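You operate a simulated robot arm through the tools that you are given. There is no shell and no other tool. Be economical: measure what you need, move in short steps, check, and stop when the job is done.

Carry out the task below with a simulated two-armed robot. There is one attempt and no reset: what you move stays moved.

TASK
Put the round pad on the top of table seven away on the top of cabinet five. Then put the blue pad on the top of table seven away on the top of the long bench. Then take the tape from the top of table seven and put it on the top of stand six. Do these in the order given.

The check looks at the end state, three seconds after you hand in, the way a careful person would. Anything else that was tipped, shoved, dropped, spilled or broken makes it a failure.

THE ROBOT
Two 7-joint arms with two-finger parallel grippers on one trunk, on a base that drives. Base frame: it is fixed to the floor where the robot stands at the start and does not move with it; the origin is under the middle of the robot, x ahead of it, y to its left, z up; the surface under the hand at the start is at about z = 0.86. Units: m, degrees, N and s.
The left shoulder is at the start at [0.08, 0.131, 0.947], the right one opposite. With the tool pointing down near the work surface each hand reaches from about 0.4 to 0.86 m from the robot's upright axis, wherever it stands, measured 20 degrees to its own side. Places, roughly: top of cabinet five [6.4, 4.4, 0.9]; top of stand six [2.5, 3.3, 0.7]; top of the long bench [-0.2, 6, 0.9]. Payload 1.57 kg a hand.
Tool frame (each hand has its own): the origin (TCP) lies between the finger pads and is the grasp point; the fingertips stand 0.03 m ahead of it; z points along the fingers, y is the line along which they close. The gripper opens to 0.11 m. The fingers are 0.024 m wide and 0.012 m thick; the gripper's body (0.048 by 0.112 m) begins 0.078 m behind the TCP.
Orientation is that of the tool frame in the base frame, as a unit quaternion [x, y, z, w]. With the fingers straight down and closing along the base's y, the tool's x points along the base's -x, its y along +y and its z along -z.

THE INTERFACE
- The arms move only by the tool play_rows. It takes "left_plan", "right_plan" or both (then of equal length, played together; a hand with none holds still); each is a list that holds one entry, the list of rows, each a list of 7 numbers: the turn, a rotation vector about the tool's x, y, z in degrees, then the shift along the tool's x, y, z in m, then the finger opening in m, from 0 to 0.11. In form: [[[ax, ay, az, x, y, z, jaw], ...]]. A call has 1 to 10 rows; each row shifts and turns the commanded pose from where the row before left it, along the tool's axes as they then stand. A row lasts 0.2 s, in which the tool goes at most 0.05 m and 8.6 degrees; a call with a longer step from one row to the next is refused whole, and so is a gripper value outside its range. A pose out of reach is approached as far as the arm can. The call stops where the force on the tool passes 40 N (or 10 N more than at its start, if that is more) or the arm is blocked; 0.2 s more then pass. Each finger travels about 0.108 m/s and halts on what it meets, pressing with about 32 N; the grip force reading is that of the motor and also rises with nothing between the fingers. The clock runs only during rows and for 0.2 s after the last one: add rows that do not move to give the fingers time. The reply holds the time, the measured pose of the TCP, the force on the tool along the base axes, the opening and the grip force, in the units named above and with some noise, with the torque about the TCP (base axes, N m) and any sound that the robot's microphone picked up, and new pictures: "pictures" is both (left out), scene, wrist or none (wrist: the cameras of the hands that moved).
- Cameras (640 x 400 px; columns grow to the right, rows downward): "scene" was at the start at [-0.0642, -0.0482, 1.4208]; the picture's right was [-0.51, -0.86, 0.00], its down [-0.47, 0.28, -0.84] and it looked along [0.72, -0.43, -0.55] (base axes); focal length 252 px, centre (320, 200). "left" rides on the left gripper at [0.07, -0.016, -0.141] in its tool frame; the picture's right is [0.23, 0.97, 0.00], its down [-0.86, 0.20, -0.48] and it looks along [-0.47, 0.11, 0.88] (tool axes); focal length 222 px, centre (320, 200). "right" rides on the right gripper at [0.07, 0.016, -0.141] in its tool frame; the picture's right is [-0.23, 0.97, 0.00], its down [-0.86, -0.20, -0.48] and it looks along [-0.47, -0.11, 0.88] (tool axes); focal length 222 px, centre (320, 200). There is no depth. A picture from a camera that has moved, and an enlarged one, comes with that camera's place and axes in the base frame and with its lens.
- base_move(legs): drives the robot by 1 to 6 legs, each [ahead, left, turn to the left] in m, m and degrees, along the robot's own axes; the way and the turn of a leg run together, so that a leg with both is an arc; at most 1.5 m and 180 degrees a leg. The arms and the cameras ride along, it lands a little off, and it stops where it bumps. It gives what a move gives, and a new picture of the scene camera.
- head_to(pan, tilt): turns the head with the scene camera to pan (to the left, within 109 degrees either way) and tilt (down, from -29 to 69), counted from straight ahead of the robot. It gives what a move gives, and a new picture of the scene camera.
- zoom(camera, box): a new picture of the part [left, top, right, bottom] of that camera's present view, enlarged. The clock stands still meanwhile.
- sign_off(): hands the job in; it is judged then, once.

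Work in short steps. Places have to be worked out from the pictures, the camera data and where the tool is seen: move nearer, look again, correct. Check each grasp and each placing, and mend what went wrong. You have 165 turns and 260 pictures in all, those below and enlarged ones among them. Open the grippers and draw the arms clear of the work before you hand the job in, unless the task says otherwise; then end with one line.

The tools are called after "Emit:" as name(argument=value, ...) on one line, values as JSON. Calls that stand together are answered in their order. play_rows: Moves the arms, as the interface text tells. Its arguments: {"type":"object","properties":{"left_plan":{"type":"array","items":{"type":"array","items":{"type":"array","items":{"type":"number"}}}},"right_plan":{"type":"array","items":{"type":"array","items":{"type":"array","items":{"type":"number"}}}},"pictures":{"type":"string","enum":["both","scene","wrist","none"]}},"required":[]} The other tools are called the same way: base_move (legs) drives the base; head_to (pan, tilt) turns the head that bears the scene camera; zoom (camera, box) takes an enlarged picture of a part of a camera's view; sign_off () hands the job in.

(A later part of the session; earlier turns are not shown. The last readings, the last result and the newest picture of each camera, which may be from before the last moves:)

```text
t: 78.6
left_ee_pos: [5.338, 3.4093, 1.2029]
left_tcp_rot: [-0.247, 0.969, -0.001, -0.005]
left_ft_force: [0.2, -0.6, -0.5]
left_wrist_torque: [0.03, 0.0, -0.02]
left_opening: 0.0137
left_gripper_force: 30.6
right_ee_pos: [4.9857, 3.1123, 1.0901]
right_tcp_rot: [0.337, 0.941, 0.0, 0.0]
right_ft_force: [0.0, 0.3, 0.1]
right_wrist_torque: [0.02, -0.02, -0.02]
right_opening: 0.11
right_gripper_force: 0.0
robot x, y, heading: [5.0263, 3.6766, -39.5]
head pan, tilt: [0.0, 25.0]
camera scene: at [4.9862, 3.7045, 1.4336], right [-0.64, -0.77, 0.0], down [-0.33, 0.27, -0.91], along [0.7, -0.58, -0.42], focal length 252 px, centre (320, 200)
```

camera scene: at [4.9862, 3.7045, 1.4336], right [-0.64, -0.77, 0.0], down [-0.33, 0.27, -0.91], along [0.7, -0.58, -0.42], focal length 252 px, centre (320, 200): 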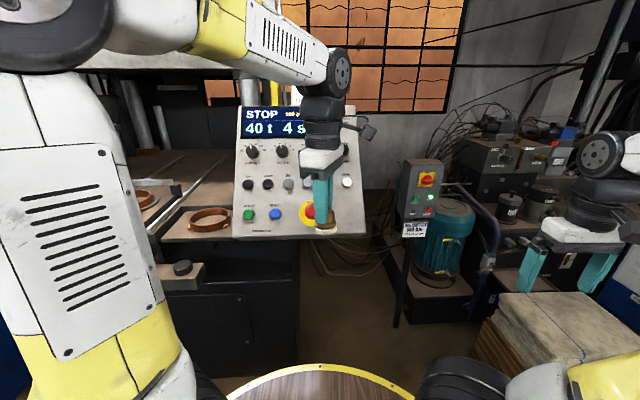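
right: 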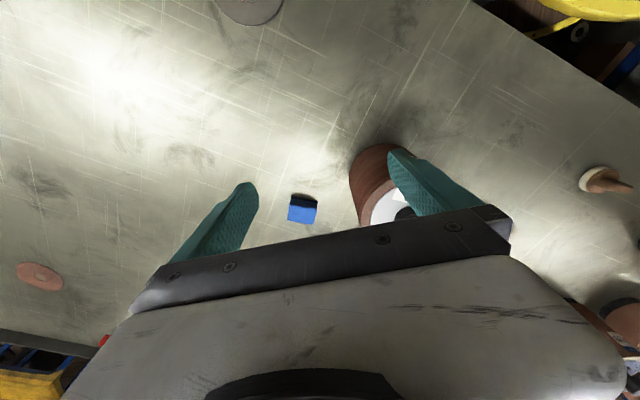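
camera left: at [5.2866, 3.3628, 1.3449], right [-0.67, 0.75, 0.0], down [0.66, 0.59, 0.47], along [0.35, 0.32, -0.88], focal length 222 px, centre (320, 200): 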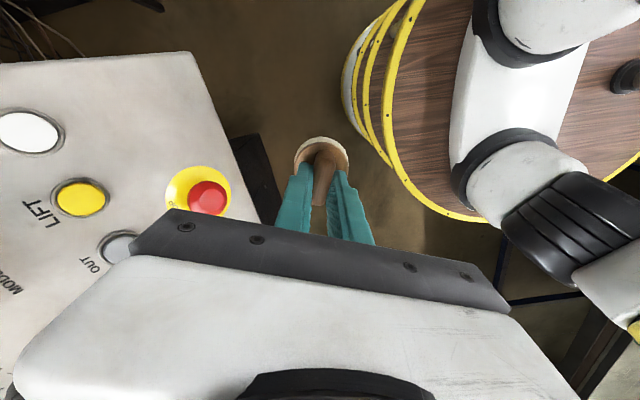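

The panel now reads STOP where it read READY: my bump seems to have pressed its emergency stop. Zoom in to read the panel.

Emit:
zoom(camera="scene", box=[220, 95, 380, 245])

Emit:
zoom(camera="left", box=[0, 60, 280, 300])

```text
2.67 times, centred on (300, 170) of scene
camera zoom: at [4.9862, 3.7045, 1.4336], right [-0.64, -0.77, 0.0], down [-0.33, 0.27, -0.91], along [0.7, -0.58, -0.42], focal length 671 px, centre (373, 280)
```

zoom: 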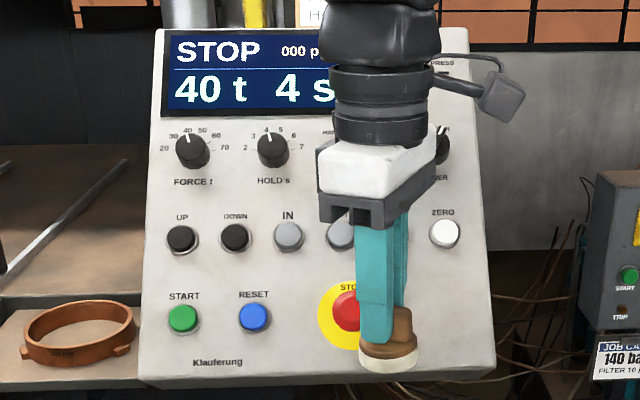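

```text
1.67 times, centred on (140, 180) of left
camera zoom: at [5.2865, 3.3628, 1.3449], right [-0.67, 0.75, 0.0], down [0.66, 0.59, 0.47], along [0.35, 0.31, -0.88], focal length 370 px, centre (620, 233)
```

zoom: 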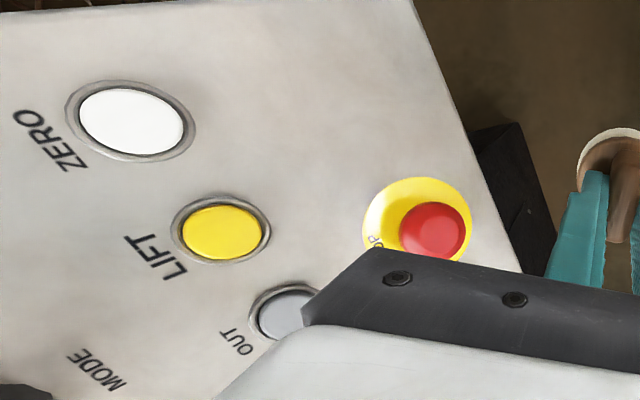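

The panel reads STOP and has a RESET button; I'll put that right once the left hand is free. First place the pad: slide left along the corridor toward cabinet five.

Emit:
base_move(legs=[[-0.03, 0.75, 0]])

Emit:
head_to(pan=30, tilt=40)

```text
t: 82.6
left_ee_pos: [5.7798, 3.9906, 1.2053]
left_tcp_rot: [-0.245, 0.97, -0.001, -0.004]
left_ft_force: [0.3, 0.1, -0.9]
left_wrist_torque: [0.01, -0.02, -0.01]
left_opening: 0.0136
left_gripper_force: 29.8
right_ee_pos: [5.4252, 3.6945, 1.0903]
right_tcp_rot: [0.34, 0.94, 0.0, 0.0]
right_ft_force: [0.2, -0.4, 0.7]
right_wrist_torque: [0.0, 0.01, 0.03]
right_opening: 0.1097
right_gripper_force: 0.0
robot x, y, heading: [5.4673, 4.2575, -39.9]
head pan, tilt: [0.0, 25.0]
camera scene: at [5.4289, 4.2868, 1.4336], right [-0.64, -0.77, 0.0], down [-0.33, 0.27, -0.91], along [0.7, -0.58, -0.42], focal length 252 px, centre (320, 200)
```

scene: 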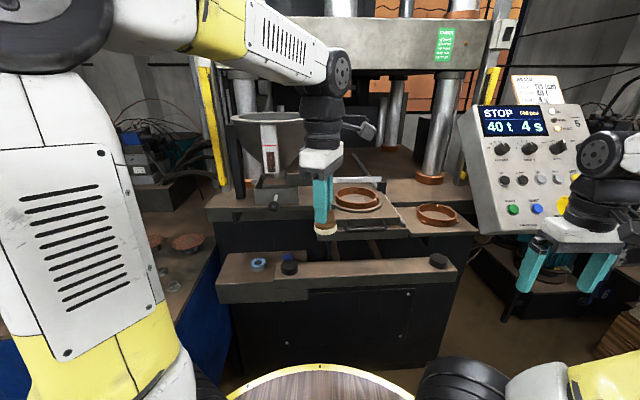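

```text
t: 83.6
left_ee_pos: [5.7798, 3.9913, 1.2037]
left_tcp_rot: [-0.245, 0.969, -0.001, -0.005]
left_ft_force: [-0.1, -1.0, -0.4]
left_wrist_torque: [-0.02, -0.01, 0.0]
left_opening: 0.0139
left_gripper_force: 30.3
right_ee_pos: [5.4253, 3.6957, 1.0903]
right_tcp_rot: [0.34, 0.941, -0.001, 0.0]
right_ft_force: [0.2, -0.4, 0.5]
right_wrist_torque: [-0.03, 0.0, -0.02]
right_opening: 0.11
right_gripper_force: 0.0
robot x, y, heading: [5.4663, 4.2606, -39.5]
head pan, tilt: [30.0, 40.0]
camera scene: at [5.4419, 4.3313, 1.4103], right [-0.17, -0.99, 0.0], down [-0.63, 0.11, -0.77], along [0.76, -0.13, -0.64], focal length 252 px, centre (320, 200)
```

scene: 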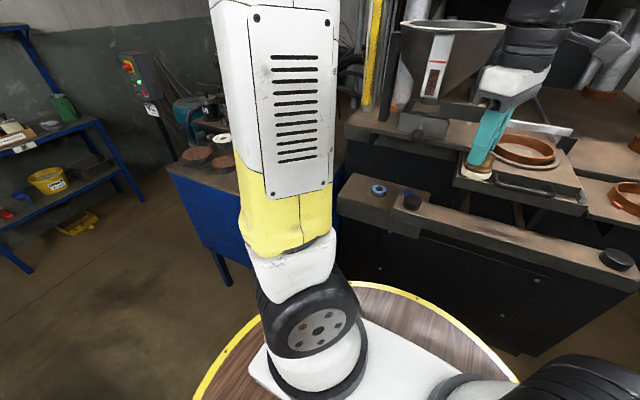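

My own arm hides the cabinet top. Turn left 30° with a small slide, then use the left wrist camera over the top.

Emit:
base_move(legs=[[0, 0.12, 30]])

Emit:
head_to(pan=-10, tilt=35)

Emit:
zoom(camera="left", box=[0, 0, 640, 400])

```text
t: 85.4
left_ee_pos: [5.9194, 4.2873, 1.2039]
left_tcp_rot: [-0.487, 0.874, -0.002, -0.005]
left_ft_force: [-0.8, -0.3, -0.4]
left_wrist_torque: [0.0, 0.0, 0.01]
left_opening: 0.014
left_gripper_force: 29.9
right_ee_pos: [5.7616, 3.8542, 1.0905]
right_tcp_rot: [0.088, 0.996, -0.001, 0.0]
right_ft_force: [-0.4, 0.0, 0.0]
right_wrist_torque: [-0.01, 0.01, 0.03]
right_opening: 0.11
right_gripper_force: 0.0
robot x, y, heading: [5.5173, 4.3672, -9.9]
head pan, tilt: [30.0, 40.0]
camera scene: at [5.4568, 4.4155, 1.4103], right [0.34, -0.94, 0.0], down [-0.6, -0.22, -0.77], along [0.72, 0.26, -0.64], focal length 252 px, centre (320, 200)
```

scene: 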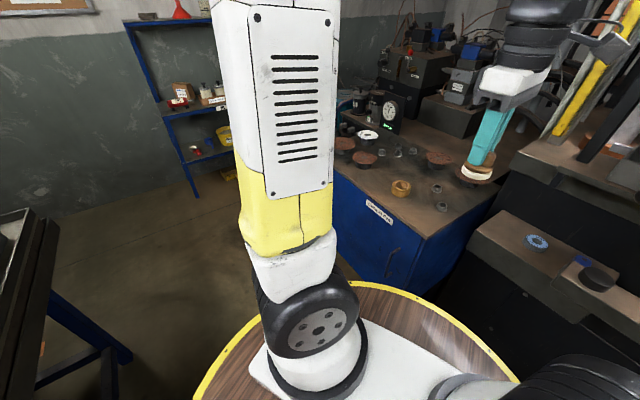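

```text
t: 86.5
left_ee_pos: [5.9207, 4.2883, 1.2034]
left_tcp_rot: [-0.486, 0.874, -0.003, -0.005]
left_ft_force: [0.3, 0.7, -1.5]
left_wrist_torque: [0.01, 0.02, 0.03]
left_opening: 0.014
left_gripper_force: 30.8
right_ee_pos: [5.7612, 3.8551, 1.0896]
right_tcp_rot: [0.087, 0.996, 0.0, 0.0]
right_ft_force: [0.8, 0.2, -0.2]
right_wrist_torque: [-0.02, -0.01, 0.01]
right_opening: 0.1099
right_gripper_force: 0.1
robot x, y, heading: [5.5182, 4.3646, -10.0]
head pan, tilt: [-10.0, 35.0]
camera scene: at [5.4598, 4.3564, 1.4178], right [-0.34, -0.94, 0.0], down [-0.54, 0.19, -0.82], along [0.77, -0.28, -0.57], focal length 252 px, centre (320, 200)
```

scene: 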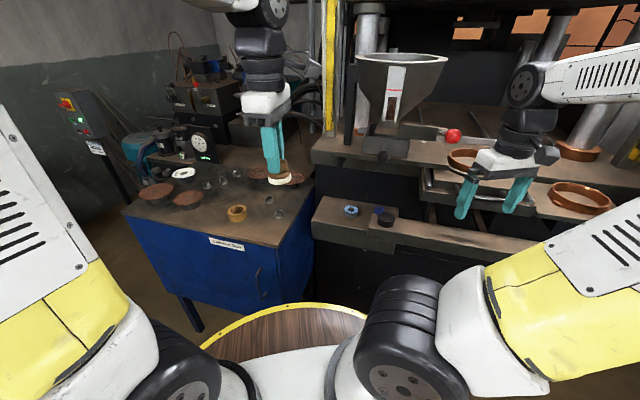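

```text
1.00 times, centred on (320, 200) of left (not enlarged: the box is as wide or as high as the picture)
camera zoom: at [5.8991, 4.2213, 1.345], right [-0.95, 0.32, 0.0], down [0.28, 0.84, 0.47], along [0.15, 0.45, -0.88], focal length 222 px, centre (320, 200)
```

zoom: 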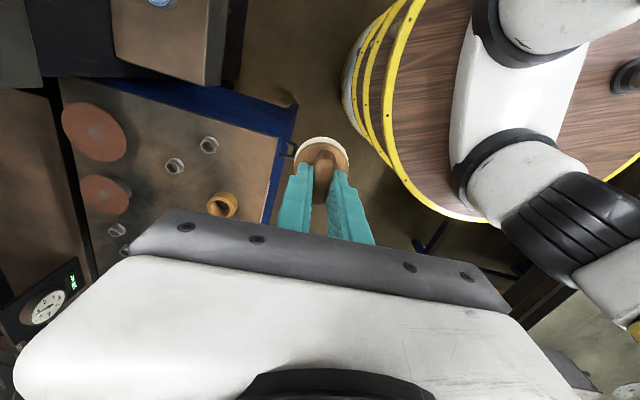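

Now zoom on the cabinet top to choose a free spot and read the label.

Emit:
zoom(camera="scene", box=[110, 130, 330, 270])

```text
2.86 times, centred on (220, 200) of scene
camera zoom: at [5.4598, 4.3564, 1.4178], right [-0.34, -0.94, 0.0], down [-0.54, 0.19, -0.82], along [0.77, -0.28, -0.57], focal length 719 px, centre (606, 200)
```

zoom: 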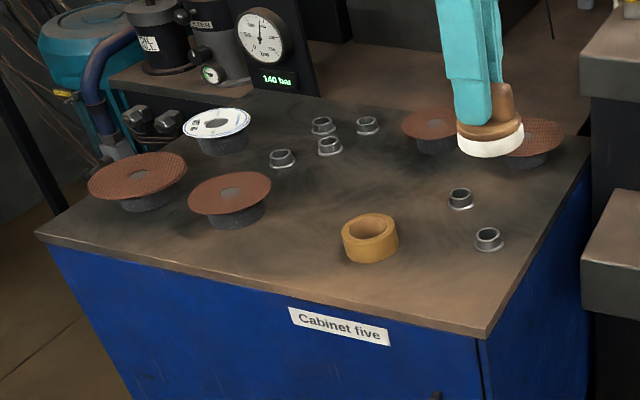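

Cabinet five is confirmed by its label; top z≈0.89. I'll put the pad at about (6.084, 4.322), between the tan ring, the nut and the front corner. Move above it first.

Emit:
play_rows(left_plan=[[[0, 0, 0, -0.0288, -0.0304, 0, 0], [0, 0, 0, -0.0288, -0.0304, 0, 0], [0, 0, 0, -0.0288, -0.0304, 0.0, 0], [0, 0, 0, -0.0288, -0.0304, 0.04, 0], [0, 0, 0, 0, 0, 0.05, 0], [0, 0, 0, 0, 0, 0.05, 0]]], pictures="both")

Emit:
zoom(camera="scene", box=[110, 130, 330, 270])

```text
refused: row 4 steps farther than a row can; nothing moved
```

```text
2.86 times, centred on (220, 200) of scene
camera zoom: at [5.4598, 4.3564, 1.4178], right [-0.34, -0.94, 0.0], down [-0.54, 0.19, -0.82], along [0.77, -0.28, -0.57], focal length 719 px, centre (606, 200)
```

zoom: 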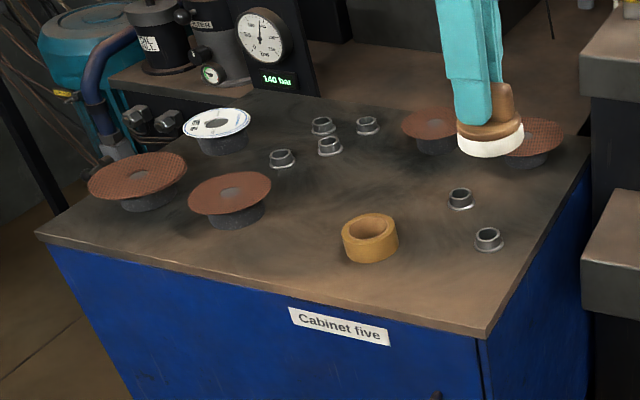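

A combined step was too long; same plan with smaller downward steps.

Emit:
play_rows(left_plan=[[[0, 0, 0, -0.0288, -0.0304, 0, 0], [0, 0, 0, -0.0288, -0.0304, 0, 0], [0, 0, 0, -0.0288, -0.0304, 0.0, 0], [0, 0, 0, -0.0288, -0.0304, 0.0, 0], [0, 0, 0, 0, 0, 0.045, 0], [0, 0, 0, 0, 0, 0.045, 0], [0, 0, 0, 0, 0, 0.045, 0]]], pictures="wrist")

Emit:
zoom(camera="scene", box=[110, 130, 330, 270])

```text
t: 88.1
left_ee_pos: [6.0856, 4.3177, 1.0696]
left_tcp_rot: [-0.487, 0.873, -0.003, -0.005]
left_ft_force: [0.1, 0.5, -0.5]
left_wrist_torque: [0.01, 0.0, 0.01]
left_opening: 0.014
left_gripper_force: 30.5
right_ee_pos: [5.7606, 3.8556, 1.091]
right_tcp_rot: [0.086, 0.996, 0.0, 0.0]
right_ft_force: [-0.3, 0.3, 0.7]
right_wrist_torque: [0.0, -0.01, -0.01]
right_opening: 0.1103
right_gripper_force: 0.1
robot x, y, heading: [5.5144, 4.3655, -10.1]
head pan, tilt: [-10.0, 35.0]
camera left: at [6.0638, 4.2521, 1.2111], right [-0.95, 0.32, 0.0], down [0.28, 0.84, 0.47], along [0.15, 0.45, -0.88], focal length 222 px, centre (320, 200)
```

left: 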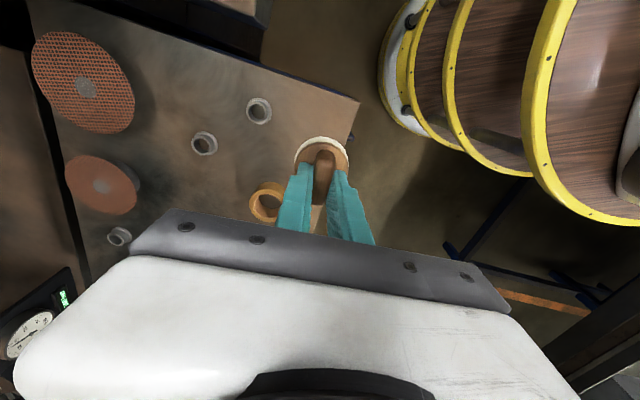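

```text
2.86 times, centred on (220, 200) of scene
camera zoom: at [5.4597, 4.3564, 1.4178], right [-0.34, -0.94, 0.0], down [-0.54, 0.2, -0.82], along [0.77, -0.28, -0.57], focal length 719 px, centre (606, 200)
```

zoom: 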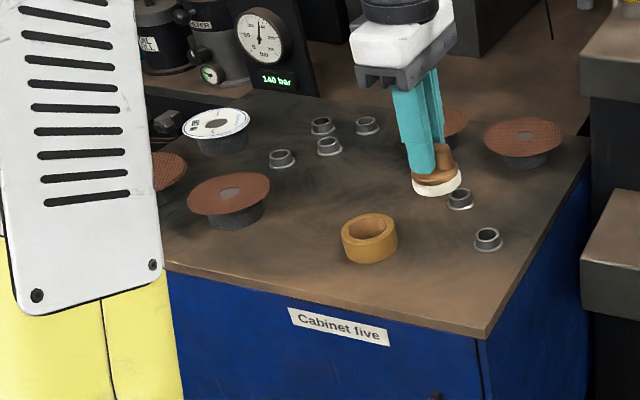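

Landing spot looks good; nudge slightly inward and go down to just above the top.

Emit:
play_rows(left_plan=[[[0, 0, 0, -0.0147, -0.0086, 0, 0], [0, 0, 0, 0, 0, 0.035, 0], [0, 0, 0, 0, 0, 0.035, 0], [0, 0, 0, 0, 0, 0.03, 0]]], pictures="none")

Emit:
zoom(camera="scene", box=[190, 160, 320, 250])

```text
t: 89.1
left_ee_pos: [6.0999, 4.3272, 0.9666]
left_tcp_rot: [-0.486, 0.874, -0.003, -0.004]
left_ft_force: [0.3, -0.3, 0.2]
left_wrist_torque: [0.0, -0.02, -0.02]
left_opening: 0.0135
left_gripper_force: 30.3
right_ee_pos: [5.7606, 3.8546, 1.0907]
right_tcp_rot: [0.086, 0.996, -0.001, 0.0]
right_ft_force: [-0.6, 0.5, 0.8]
right_wrist_torque: [-0.02, -0.01, -0.01]
right_opening: 0.1098
right_gripper_force: 0.0
robot x, y, heading: [5.515, 4.3616, -10.0]
head pan, tilt: [-10.0, 35.0]
```

```text
4.44 times, centred on (255, 205) of scene
camera zoom: at [5.4596, 4.3564, 1.4178], right [-0.34, -0.94, 0.0], down [-0.54, 0.2, -0.82], along [0.77, -0.28, -0.57], focal length 1118 px, centre (609, 178)
```

zoom: 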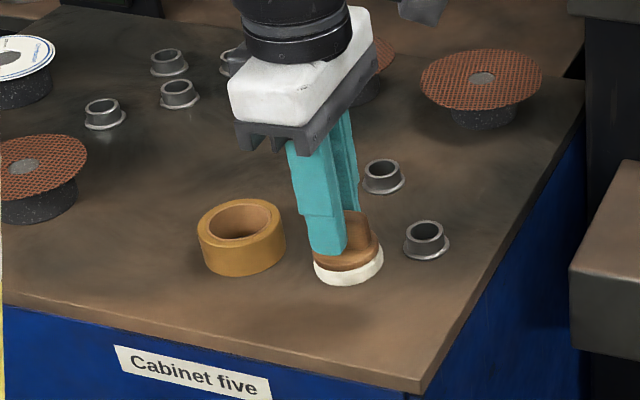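

Nearly down. Lower in small steps, feeling for contact.

Emit:
play_rows(left_plan=[[[0, 0, 0, 0, 0, 0.006, 0], [0, 0, 0, 0, 0, 0.006, 0], [0, 0, 0, 0, 0, 0.004, 0]]], pictures="none")

Emit:
zoom(camera="scene", box=[230, 180, 310, 240])

```text
t: 89.9
left_ee_pos: [6.0982, 4.327, 0.9524]
left_tcp_rot: [-0.486, 0.874, -0.002, -0.004]
left_ft_force: [0.0, -0.5, -0.6]
left_wrist_torque: [-0.03, -0.02, 0.01]
left_opening: 0.0136
left_gripper_force: 30.5
right_ee_pos: [5.7597, 3.8546, 1.0896]
right_tcp_rot: [0.087, 0.996, 0.0, -0.001]
right_ft_force: [-0.3, 0.2, -0.1]
right_wrist_torque: [0.0, -0.01, -0.03]
right_opening: 0.1098
right_gripper_force: 0.0
robot x, y, heading: [5.515, 4.3657, -10.1]
head pan, tilt: [-10.0, 35.0]
```

```text
6.67 times, centred on (270, 210) of scene
camera zoom: at [5.4598, 4.3564, 1.4178], right [-0.34, -0.94, 0.0], down [-0.54, 0.2, -0.82], along [0.77, -0.28, -0.57], focal length 1677 px, centre (653, 133)
```

zoom: 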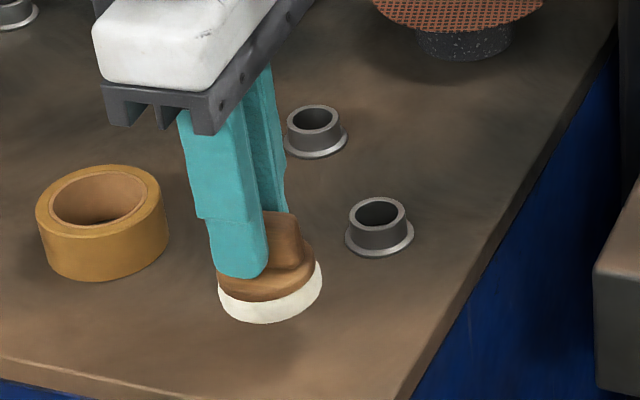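

Still no contact; continue down in small steps.

Emit:
play_rows(left_plan=[[[0, 0, 0, 0, 0, 0.004, 0], [0, 0, 0, 0, 0, 0.004, 0], [0, 0, 0, 0, 0, 0.003, 0], [0, 0, 0, 0, 0, 0.0, 0]]], pictures="none")

Emit:
zoom(camera="scene", box=[230, 180, 310, 240])

```text
t: 90.9
left_ee_pos: [6.0989, 4.3254, 0.941]
left_tcp_rot: [-0.486, 0.874, -0.002, -0.004]
left_ft_force: [-0.8, 0.8, -1.1]
left_wrist_torque: [-0.02, 0.0, -0.01]
left_opening: 0.0136
left_gripper_force: 30.3
right_ee_pos: [5.7604, 3.856, 1.0915]
right_tcp_rot: [0.087, 0.996, 0.001, 0.001]
right_ft_force: [0.1, 0.4, -0.7]
right_wrist_torque: [0.02, -0.01, 0.01]
right_opening: 0.1099
right_gripper_force: 0.0
robot x, y, heading: [5.5181, 4.3641, -9.8]
head pan, tilt: [-10.0, 35.0]
```

```text
6.67 times, centred on (270, 210) of scene
camera zoom: at [5.4598, 4.3563, 1.4178], right [-0.34, -0.94, 0.0], down [-0.54, 0.2, -0.82], along [0.77, -0.28, -0.57], focal length 1677 px, centre (653, 133)
```

zoom: 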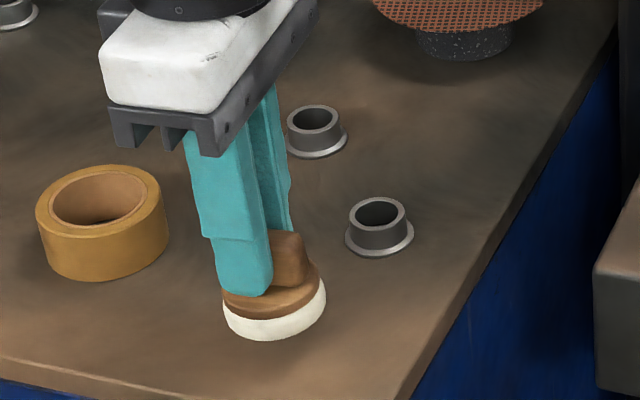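

Emit:
play_rows(left_plan=[[[0, 0, 0, 0, 0, 0.004, 0], [0, 0, 0, 0, 0, 0.003, 0], [0, 0, 0, 0, 0, 0.003, 0], [0, 0, 0, 0, 0, 0.0, 0]]], pictures="none")

Emit:
zoom(camera="scene", box=[230, 180, 310, 240])

```text
t: 91.9
left_ee_pos: [6.0991, 4.3272, 0.9297]
left_tcp_rot: [-0.486, 0.874, -0.002, -0.004]
left_ft_force: [0.1, 0.2, 0.2]
left_wrist_torque: [-0.04, -0.01, -0.02]
left_opening: 0.0139
left_gripper_force: 30.1
right_ee_pos: [5.7612, 3.8556, 1.0896]
right_tcp_rot: [0.088, 0.996, -0.001, 0.0]
right_ft_force: [0.3, -0.9, -0.1]
right_wrist_torque: [-0.01, -0.01, 0.04]
right_opening: 0.1103
right_gripper_force: 0.2
robot x, y, heading: [5.5136, 4.3631, -10.1]
head pan, tilt: [-10.0, 35.0]
```

```text
6.67 times, centred on (270, 210) of scene
camera zoom: at [5.4598, 4.3563, 1.4178], right [-0.34, -0.94, 0.0], down [-0.54, 0.2, -0.82], along [0.77, -0.28, -0.57], focal length 1677 px, centre (653, 133)
```

zoom: 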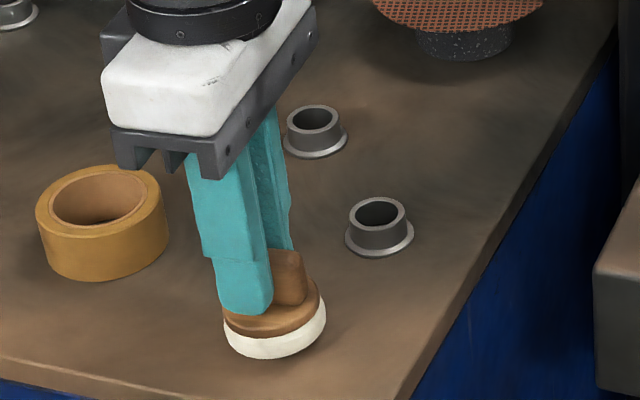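

Emit:
play_rows(left_plan=[[[0, 0, 0, 0, 0, 0.003, 0], [0, 0, 0, 0, 0, 0.003, 0], [0, 0, 0, 0, 0, 0.003, 0], [0, 0, 0, 0, 0, 0.0, 0]]], pictures="wrist")

Emit:
zoom(camera="scene", box=[230, 180, 310, 240])

```text
t: 92.9
left_ee_pos: [6.0993, 4.3269, 0.9226]
left_tcp_rot: [-0.487, 0.874, -0.005, -0.003]
left_ft_force: [-3.8, 2.1, 35.8]
left_wrist_torque: [0.58, -0.08, 0.08]
left_opening: 0.014
left_gripper_force: 30.0
right_ee_pos: [5.7594, 3.856, 1.091]
right_tcp_rot: [0.088, 0.996, 0.0, 0.001]
right_ft_force: [0.0, -0.3, -0.3]
right_wrist_torque: [-0.02, -0.05, 0.02]
right_opening: 0.1102
right_gripper_force: 0.1
robot x, y, heading: [5.5144, 4.3644, -9.9]
head pan, tilt: [-10.0, 35.0]
camera left: at [6.0766, 4.2603, 1.0641], right [-0.95, 0.32, 0.0], down [0.28, 0.84, 0.47], along [0.15, 0.44, -0.88], focal length 222 px, centre (320, 200)
```

left: 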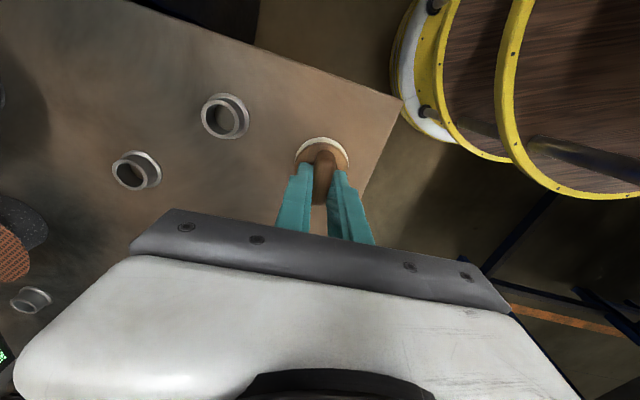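

```text
6.67 times, centred on (270, 210) of scene
camera zoom: at [5.4585, 4.3565, 1.4178], right [-0.34, -0.94, 0.0], down [-0.54, 0.2, -0.82], along [0.77, -0.28, -0.57], focal length 1677 px, centre (653, 133)
```

zoom: 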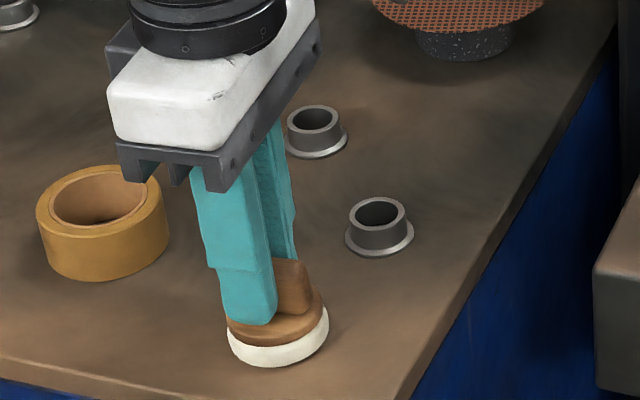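

Contact (36 N). Ease up 2 mm, open gently, then rise.

Emit:
play_rows(left_plan=[[[0, 0, 0, 0, 0, -0.003, 0], [0, 0, 0, 0, 0, 0, 0.02], [0, 0, 0, 0, 0, 0, 0.04], [0, 0, 0, 0, 0, 0, 0.05], [0, 0, 0, 0, 0, -0.03, 0.05], [0, 0, 0, 0, 0, -0.05, 0.05], [0, 0, 0, 0, 0, -0.05, 0.05], [0, 0, 0, 0, 0, -0.05, 0.05], [0, 0, 0, 0, 0, -0.05, 0.05]]], pictures="wrist")

Emit:
zoom(camera="scene", box=[110, 130, 330, 270])

```text
t: 94.9
left_ee_pos: [6.1019, 4.3248, 1.1554]
left_tcp_rot: [-0.486, 0.874, -0.002, -0.005]
left_ft_force: [0.8, 0.7, 0.0]
left_wrist_torque: [-0.02, 0.04, 0.01]
left_opening: 0.0499
left_gripper_force: 0.0
right_ee_pos: [5.7608, 3.8548, 1.0909]
right_tcp_rot: [0.087, 0.996, -0.001, 0.0]
right_ft_force: [0.2, 0.3, 0.2]
right_wrist_torque: [0.02, 0.02, 0.02]
right_opening: 0.11
right_gripper_force: 0.1
robot x, y, heading: [5.5163, 4.3674, -9.8]
head pan, tilt: [-10.0, 35.0]
camera left: at [6.0803, 4.259, 1.2971], right [-0.95, 0.32, 0.0], down [0.28, 0.84, 0.47], along [0.15, 0.45, -0.88], focal length 222 px, centre (320, 200)
```

left: 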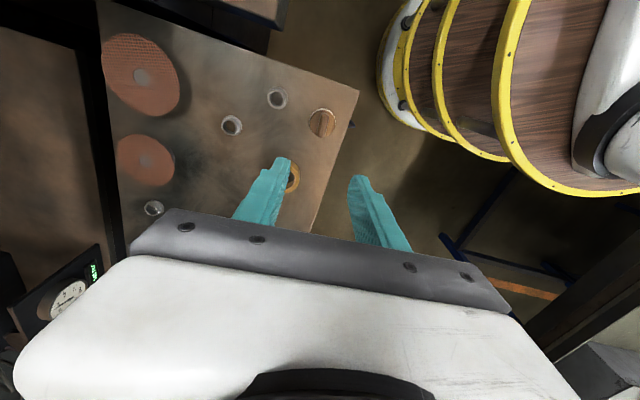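

```text
2.86 times, centred on (220, 200) of scene
camera zoom: at [5.46, 4.3563, 1.4178], right [-0.34, -0.94, 0.0], down [-0.54, 0.2, -0.82], along [0.77, -0.28, -0.57], focal length 719 px, centre (606, 200)
```

zoom: 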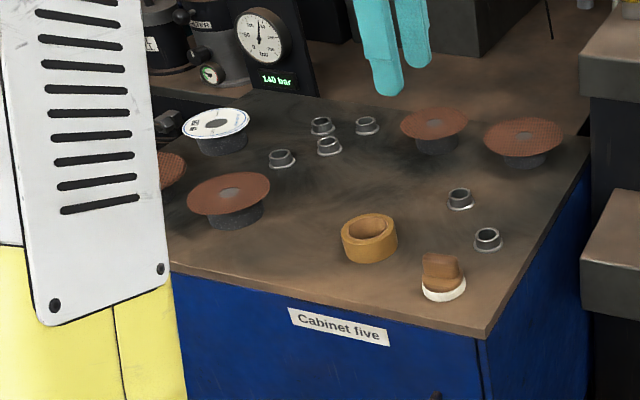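

Round pad is standing well on cabinet five. Now draw the left hand back and go back in front of the press panel to undo the STOP I caused.

Emit:
play_rows(left_plan=[[[0, 0, 0, 0.0288, 0.0304, -0.02, 0.05], [0, 0, 0, 0.0288, 0.0304, -0.02, 0.03], [0, 0, 0, 0.0288, 0.0304, -0.01, 0.0], [0, 0, 0, 0.0288, 0.0304, 0, 0.0], [0, 0, 0, 0.01, 0.01, 0, 0.0]]], pictures="none")

Emit:
base_move(legs=[[0, 0, -29], [-0.03, -0.7, 0]])

Emit:
head_to(pan=0, tilt=25)

```text
t: 96.1
left_ee_pos: [5.9234, 4.2915, 1.2048]
left_tcp_rot: [-0.486, 0.874, -0.002, -0.005]
left_ft_force: [-0.6, -0.2, -0.5]
left_wrist_torque: [0.01, 0.02, 0.02]
left_opening: 0.0
left_gripper_force: 21.5
right_ee_pos: [5.761, 3.8538, 1.0901]
right_tcp_rot: [0.087, 0.996, 0.0, 0.001]
right_ft_force: [-0.5, 0.6, 0.4]
right_wrist_torque: [-0.01, -0.02, -0.04]
right_opening: 0.1101
right_gripper_force: 0.2
robot x, y, heading: [5.5171, 4.3668, -9.8]
head pan, tilt: [-10.0, 35.0]
```

```text
t: 101.4
left_ee_pos: [5.3831, 3.5717, 1.2039]
left_tcp_rot: [-0.263, 0.965, -0.001, -0.005]
left_ft_force: [0.3, 0.2, -0.3]
left_wrist_torque: [0.0, -0.01, 0.01]
left_opening: 0.0
left_gripper_force: 20.6
right_ee_pos: [5.036, 3.2609, 1.0906]
right_tcp_rot: [0.323, 0.946, 0.001, 0.0]
right_ft_force: [0.1, -0.7, 0.3]
right_wrist_torque: [-0.01, -0.01, 0.02]
right_opening: 0.1098
right_gripper_force: 0.2
robot x, y, heading: [5.0578, 3.8279, -37.7]
head pan, tilt: [-10.0, 35.0]
camera scene: at [5.004, 3.8442, 1.4178], right [-0.74, -0.67, 0.0], down [-0.39, 0.42, -0.82], along [0.55, -0.61, -0.57], focal length 252 px, centre (320, 200)
```

scene: 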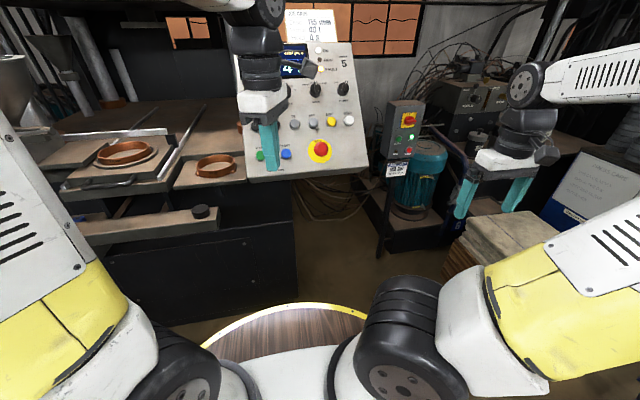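

```text
t: 102.1
left_ee_pos: [5.3826, 3.5734, 1.2051]
left_tcp_rot: [-0.263, 0.965, -0.001, -0.005]
left_ft_force: [-1.1, 0.0, 0.0]
left_wrist_torque: [-0.02, -0.02, -0.02]
left_opening: 0.0
left_gripper_force: 21.6
right_ee_pos: [5.0361, 3.2606, 1.0911]
right_tcp_rot: [0.323, 0.946, 0.0, 0.0]
right_ft_force: [-0.6, -0.1, -0.5]
right_wrist_torque: [-0.01, 0.0, 0.01]
right_opening: 0.1101
right_gripper_force: 0.1
robot x, y, heading: [5.0569, 3.8235, -37.7]
head pan, tilt: [0.0, 25.0]
camera scene: at [5.0176, 3.853, 1.4335], right [-0.61, -0.79, 0.0], down [-0.33, 0.26, -0.91], along [0.72, -0.55, -0.42], focal length 252 px, centre (320, 200)
```

scene: 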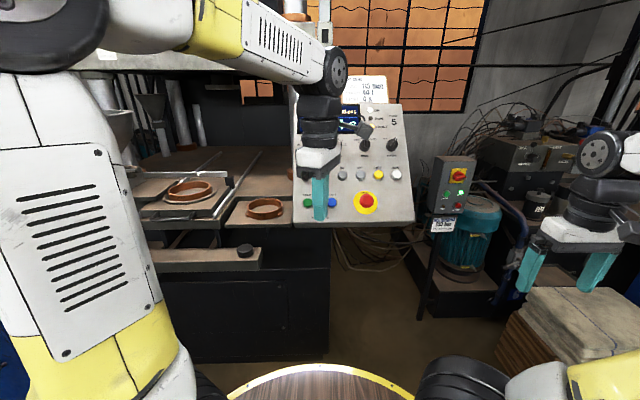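

Button estimated at (5.565, 3.385, 1.09), panel face tilted back ~39°. First pitch the closed left fingers to point into the panel.

Emit:
play_rows(left_plan=[[[7.9, -3.03, 0, 0, 0, 0, 0], [7.9, -3.03, 0, 0, 0, 0, 0], [7.9, -3.03, 0, 0, 0, 0, 0], [7.9, -3.03, 0, 0, 0, 0, 0], [7.9, -3.03, 0, 0, 0, 0, 0], [7.9, -3.03, 0, 0, 0, 0, 0]]], pictures="both")

```text
t: 103.5
left_ee_pos: [5.3838, 3.5745, 1.2058]
left_tcp_rot: [-0.24, 0.872, -0.347, 0.249]
left_ft_force: [-0.2, 0.0, 0.6]
left_wrist_torque: [-0.01, 0.01, 0.01]
left_opening: 0.0
left_gripper_force: 21.6
right_ee_pos: [5.0345, 3.2614, 1.0903]
right_tcp_rot: [0.323, 0.946, 0.0, 0.0]
right_ft_force: [0.6, -1.2, 0.1]
right_wrist_torque: [0.01, 0.0, -0.02]
right_opening: 0.1099
right_gripper_force: 0.1
robot x, y, heading: [5.0568, 3.8292, -37.8]
head pan, tilt: [0.0, 25.0]
camera scene: at [5.018, 3.8529, 1.4336], right [-0.61, -0.79, 0.0], down [-0.33, 0.26, -0.91], along [0.72, -0.55, -0.42], focal length 252 px, centre (320, 200)
camera left: at [5.2501, 3.5908, 1.2872], right [-0.41, 0.49, -0.77], down [0.32, 0.87, 0.39], along [0.86, -0.08, -0.51], focal length 222 px, centre (320, 200)
```

scene: 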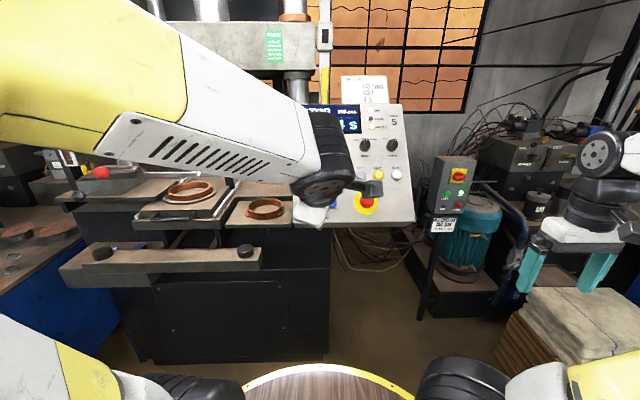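
left: 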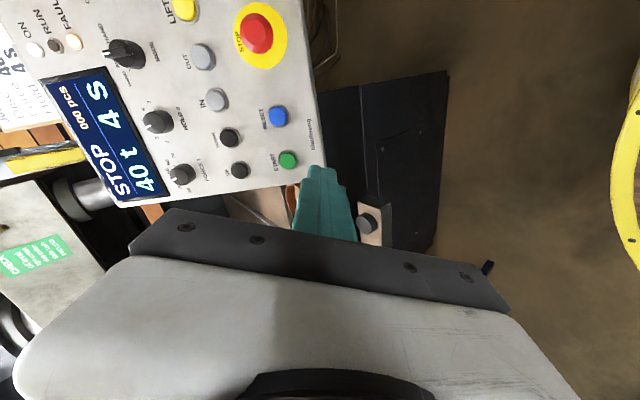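

The wrist camera shows RESET clearly; refined spot (5.563, 3.393, 1.09). Shift sideways, then approach part way.

Emit:
play_rows(left_plan=[[[0, 0, 0, 0.001, -0.0385, 0, 0], [0, 0, 0, 0.001, -0.0385, 0, 0], [0, 0, 0, 0, 0, 0.045, 0], [0, 0, 0, 0, 0, 0.045, 0], [0, 0, 0, 0, 0, 0.045, 0]]], pictures="both")

Emit:
zoom(camera="left", box=[200, 40, 440, 240])

```text
t: 104.7
left_ee_pos: [5.4807, 3.4595, 1.1777]
left_tcp_rot: [-0.239, 0.872, -0.348, 0.248]
left_ft_force: [0.0, -0.2, 0.3]
left_wrist_torque: [0.0, -0.02, 0.01]
left_opening: 0.0
left_gripper_force: 20.9
right_ee_pos: [5.0357, 3.2618, 1.0897]
right_tcp_rot: [0.323, 0.946, 0.0, 0.0]
right_ft_force: [-0.5, 0.7, 0.9]
right_wrist_torque: [-0.02, -0.02, 0.01]
right_opening: 0.1099
right_gripper_force: 0.1
robot x, y, heading: [5.0543, 3.8277, -37.7]
head pan, tilt: [0.0, 25.0]
camera scene: at [5.0172, 3.8534, 1.4336], right [-0.61, -0.79, 0.0], down [-0.33, 0.26, -0.91], along [0.72, -0.55, -0.42], focal length 252 px, centre (320, 200)
camera left: at [5.3483, 3.4756, 1.2601], right [-0.41, 0.49, -0.77], down [0.32, 0.87, 0.39], along [0.86, -0.08, -0.51], focal length 222 px, centre (320, 200)
```

scene: 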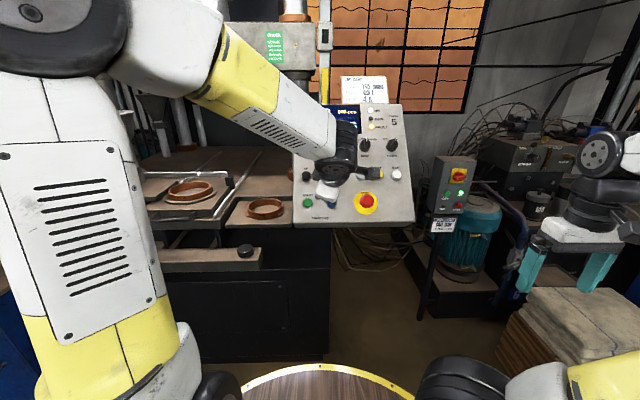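
left: 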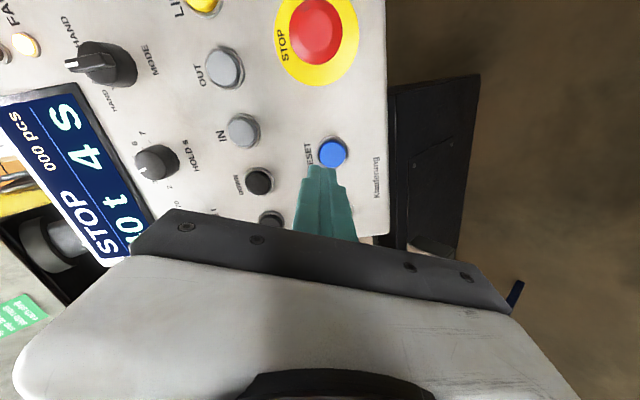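

```text
2.00 times, centred on (320, 140) of left
camera zoom: at [5.3483, 3.4756, 1.2601], right [-0.41, 0.49, -0.77], down [0.32, 0.87, 0.39], along [0.86, -0.08, -0.51], focal length 444 px, centre (320, 320)
```

zoom: 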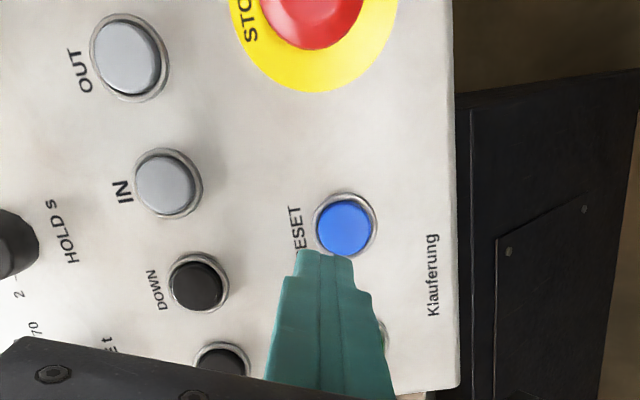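

Two-view fix puts RESET ~7 cm ahead of the fingertip and ~1.3 cm off in tool y. Correct and advance to near contact.

Emit:
play_rows(left_plan=[[[0, 0, 0, 0.003, 0.0125, 0, 0], [0, 0, 0, 0, 0, 0.03, 0], [0, 0, 0, 0, 0, 0.015, 0]]], pictures="wrist")

Emit:
zoom(camera="left", box=[240, 80, 400, 220])

```text
t: 105.5
left_ee_pos: [5.503, 3.4406, 1.1356]
left_tcp_rot: [-0.24, 0.872, -0.346, 0.248]
left_ft_force: [-0.4, -0.2, 0.5]
left_wrist_torque: [-0.01, 0.01, 0.01]
left_opening: 0.0002
left_gripper_force: 21.0
right_ee_pos: [5.0349, 3.2614, 1.0913]
right_tcp_rot: [0.323, 0.946, 0.0, 0.0]
right_ft_force: [-0.5, 0.7, 0.1]
right_wrist_torque: [0.01, 0.0, 0.05]
right_opening: 0.11
right_gripper_force: 0.1
robot x, y, heading: [5.0536, 3.8256, -37.9]
head pan, tilt: [0.0, 25.0]
camera left: at [5.3693, 3.4579, 1.219], right [-0.41, 0.49, -0.77], down [0.31, 0.87, 0.39], along [0.85, -0.08, -0.51], focal length 222 px, centre (320, 200)
```

left: 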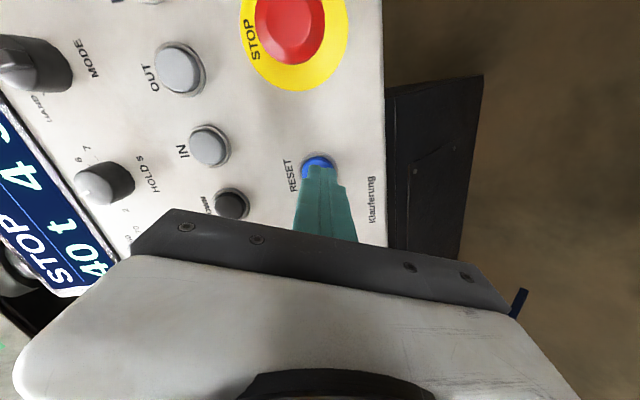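

```text
2.86 times, centred on (320, 150) of left
camera zoom: at [5.3693, 3.4579, 1.219], right [-0.41, 0.49, -0.77], down [0.31, 0.87, 0.39], along [0.85, -0.08, -0.51], focal length 635 px, centre (320, 343)
```

zoom: 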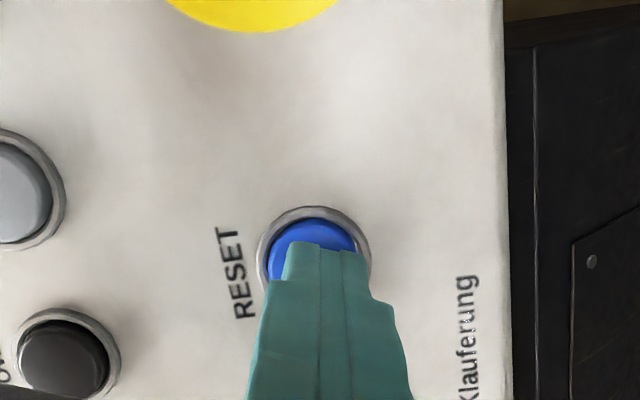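

Well centred on RESET. Press in small steps, watching force.

Emit:
play_rows(left_plan=[[[0, 0, 0, 0, -0.002, 0.008, 0], [0, 0, 0, 0, 0, 0.006, 0], [0, 0, 0, 0, 0, 0.005, 0], [0, 0, 0, 0, 0, 0.004, 0], [0, 0, 0, 0, 0, 0.004, 0], [0, 0, 0, 0, 0, 0.004, 0]]], pictures="wrist")

```text
t: 106.1
left_ee_pos: [5.5087, 3.4358, 1.1317]
left_tcp_rot: [-0.24, 0.871, -0.348, 0.25]
left_ft_force: [-14.0, 17.5, 10.9]
left_wrist_torque: [0.23, -0.04, 0.35]
left_opening: 0.0
left_gripper_force: 21.4
right_ee_pos: [5.035, 3.2633, 1.0913]
right_tcp_rot: [0.323, 0.946, 0.0, 0.0]
right_ft_force: [0.0, 1.0, 0.1]
right_wrist_torque: [-0.01, -0.01, 0.01]
right_opening: 0.1099
right_gripper_force: 0.0
robot x, y, heading: [5.0555, 3.8299, -37.8]
head pan, tilt: [0.0, 25.0]
heard: click
stopped in row 3 (left hand): the force on the tool passed its limit at 43 N (the readings are from after the stop); the commanded pose is now the measured one
camera left: at [5.3746, 3.4528, 1.214], right [-0.41, 0.49, -0.77], down [0.31, 0.87, 0.39], along [0.86, -0.08, -0.51], focal length 222 px, centre (320, 200)
```

left: 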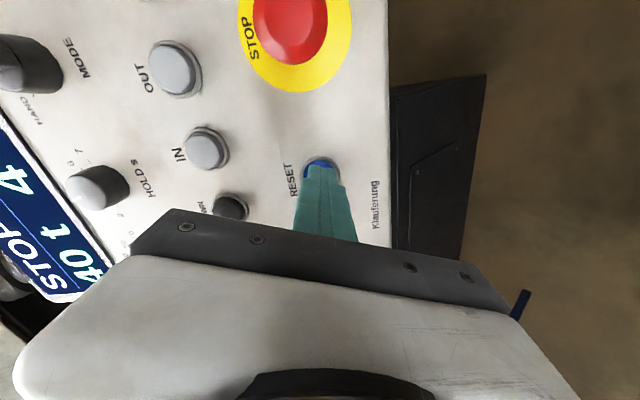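

A click was heard. Back off and read the display.

Emit:
play_rows(left_plan=[[[0, 0, 0, 0, 0, -0.02, 0], [0, 0, 0, 0, 0, -0.04, 0], [0, 0, 0, 0, 0, -0.045, 0], [0, 0, 0, 0, 0, -0.045, 0], [0, 0, 0, 0, 0.03, -0.03, 0]]], pictures="wrist")

```text
t: 107.3
left_ee_pos: [5.3961, 3.5398, 1.2221]
left_tcp_rot: [-0.24, 0.872, -0.347, 0.249]
left_ft_force: [-0.2, 0.4, 0.2]
left_wrist_torque: [-0.02, 0.0, -0.03]
left_opening: 0.0
left_gripper_force: 21.4
right_ee_pos: [5.0356, 3.2617, 1.0911]
right_tcp_rot: [0.324, 0.946, 0.0, 0.001]
right_ft_force: [0.1, 0.4, -1.3]
right_wrist_torque: [0.04, 0.01, 0.0]
right_opening: 0.1098
right_gripper_force: 0.0
robot x, y, heading: [5.0526, 3.8284, -37.4]
head pan, tilt: [0.0, 25.0]
camera left: at [5.2621, 3.557, 1.3041], right [-0.41, 0.49, -0.77], down [0.31, 0.87, 0.39], along [0.85, -0.08, -0.51], focal length 222 px, centre (320, 200)
```

left: 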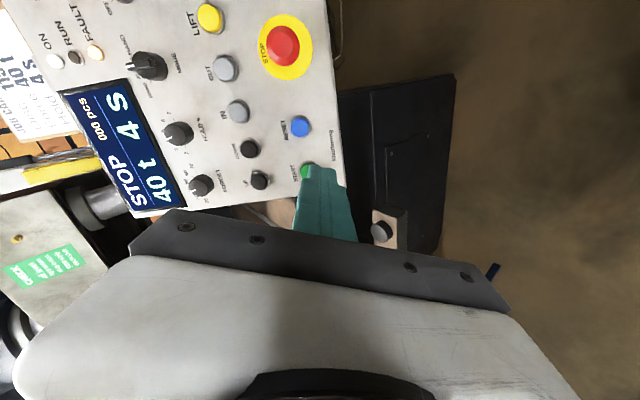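

The display still shows STOP; the red mushroom is likely latched in. Zoom for the lamps and the mushroom.

Emit:
zoom(camera="left", box=[20, 0, 340, 210])

```text
1.90 times, centred on (180, 105) of left
camera zoom: at [5.2621, 3.557, 1.3041], right [-0.41, 0.49, -0.77], down [0.31, 0.87, 0.39], along [0.85, -0.08, -0.51], focal length 423 px, centre (587, 381)
```

zoom: 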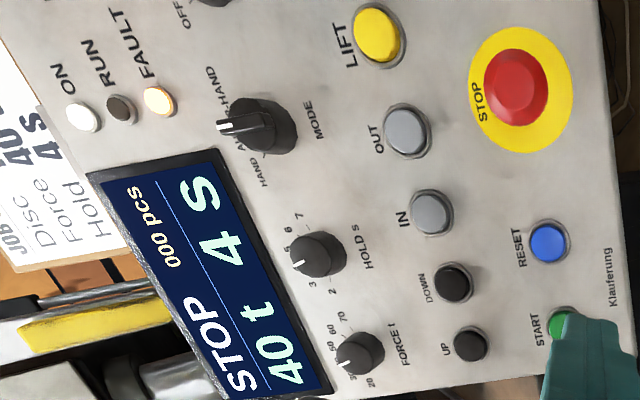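

FAULT lamp is lit, so the mushroom is latched. Its cap is near (5.459, 3.342, 1.12); I'll bring the opened fingers in front of it to twist it free.

Emit:
play_rows(left_plan=[[[0, 0, 0, 0.0322, -0.023, 0, 0.03], [0, 0, 0, 0.0322, -0.023, 0, 0.06], [0, 0, 0, 0.0322, -0.023, 0, 0.075], [0, 0, 0, 0, 0, 0.04, 0.075], [0, 0, 0, 0, 0, 0.04, 0.075], [0, 0, 0, 0, 0, 0.03, 0.075]]], pictures="both")

```text
t: 108.7
left_ee_pos: [5.4025, 3.3865, 1.1758]
left_tcp_rot: [-0.24, 0.872, -0.346, 0.249]
left_ft_force: [0.1, -0.9, -0.6]
left_wrist_torque: [-0.04, 0.0, 0.01]
left_opening: 0.0752
left_gripper_force: 0.0
right_ee_pos: [5.0351, 3.2614, 1.09]
right_tcp_rot: [0.323, 0.946, 0.001, 0.0]
right_ft_force: [0.6, -0.5, -1.3]
right_wrist_torque: [0.0, 0.01, -0.02]
right_opening: 0.1099
right_gripper_force: 0.1
robot x, y, heading: [5.0583, 3.8263, -37.4]
head pan, tilt: [0.0, 25.0]
camera scene: at [5.0172, 3.8535, 1.4336], right [-0.61, -0.79, 0.0], down [-0.33, 0.26, -0.91], along [0.72, -0.55, -0.42], focal length 252 px, centre (320, 200)
camera left: at [5.2698, 3.4033, 1.2591], right [-0.41, 0.49, -0.77], down [0.31, 0.87, 0.39], along [0.86, -0.08, -0.51], focal length 222 px, centre (320, 200)
```

scene: 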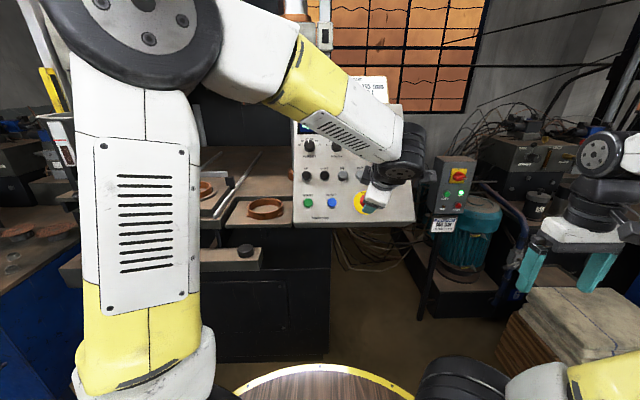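
left: 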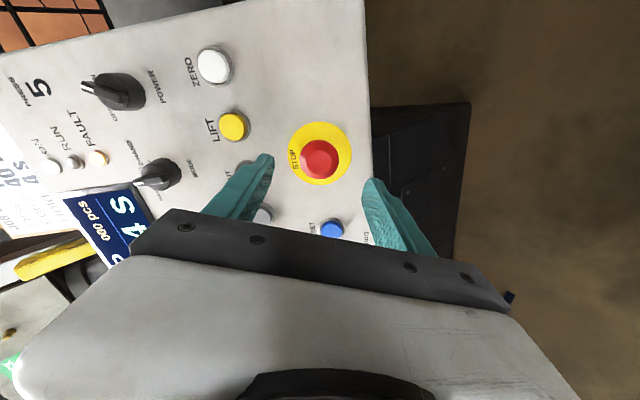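

Well lined up; cap ~5 cm beyond fingertips. Advance, then close gently around it.

Emit:
play_rows(left_plan=[[[0, 0, 0, -0.002, -0.002, 0.035, 0.075], [0, 0, 0, 0, 0, 0.02, 0.075], [0, 0, 0, 0, 0, 0.01, 0.075]]], pictures="wrist")

```text
t: 109.5
left_ee_pos: [5.4458, 3.3572, 1.1393]
left_tcp_rot: [-0.24, 0.872, -0.347, 0.249]
left_ft_force: [0.2, -0.6, -0.2]
left_wrist_torque: [-0.01, -0.01, 0.02]
left_opening: 0.0751
left_gripper_force: 0.0
right_ee_pos: [5.0354, 3.2616, 1.0898]
right_tcp_rot: [0.323, 0.946, 0.001, 0.0]
right_ft_force: [-0.8, -0.4, -0.3]
right_wrist_torque: [-0.02, -0.01, 0.0]
right_opening: 0.11
right_gripper_force: 0.0
robot x, y, heading: [5.0556, 3.8253, -37.7]
head pan, tilt: [0.0, 25.0]
camera left: at [5.3128, 3.3735, 1.2205], right [-0.41, 0.49, -0.77], down [0.31, 0.87, 0.39], along [0.86, -0.08, -0.51], focal length 222 px, centre (320, 200)
```

left: 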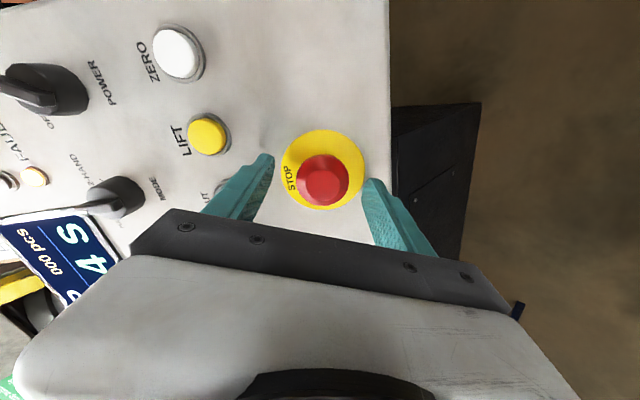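

Close on the cap.

Emit:
play_rows(left_plan=[[[0, 0, 0, 0, 0, 0.004, 0.05], [0, 0, 0, 0, 0, 0, 0.03], [0, 0, 0, 0, 0, 0, 0.02], [0, 0, 0, 0, 0, 0, 0.02]]], pictures="wrist")

```text
t: 110.5
left_ee_pos: [5.4468, 3.3534, 1.1335]
left_tcp_rot: [-0.241, 0.872, -0.346, 0.248]
left_ft_force: [-6.7, 11.1, -13.5]
left_wrist_torque: [0.44, 0.05, -0.08]
left_opening: 0.0402
left_gripper_force: 45.4
right_ee_pos: [5.0347, 3.262, 1.0906]
right_tcp_rot: [0.323, 0.946, 0.0, 0.0]
right_ft_force: [-0.6, -0.6, -1.0]
right_wrist_torque: [0.02, -0.01, -0.01]
right_opening: 0.11
right_gripper_force: 0.1
robot x, y, heading: [5.0542, 3.8281, -37.4]
head pan, tilt: [0.0, 25.0]
camera left: at [5.3136, 3.3713, 1.2164], right [-0.41, 0.5, -0.76], down [0.32, 0.86, 0.39], along [0.85, -0.08, -0.51], focal length 222 px, centre (320, 200)
```

left: 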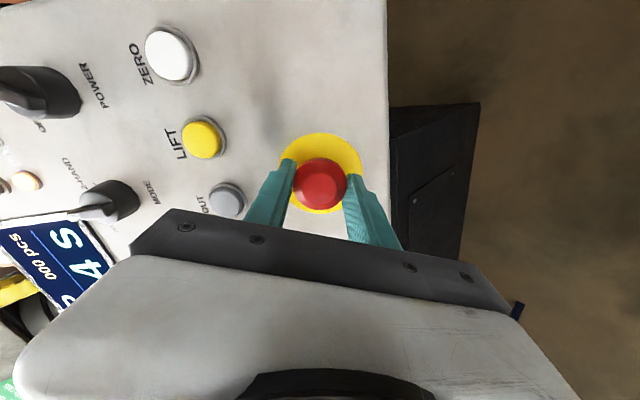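

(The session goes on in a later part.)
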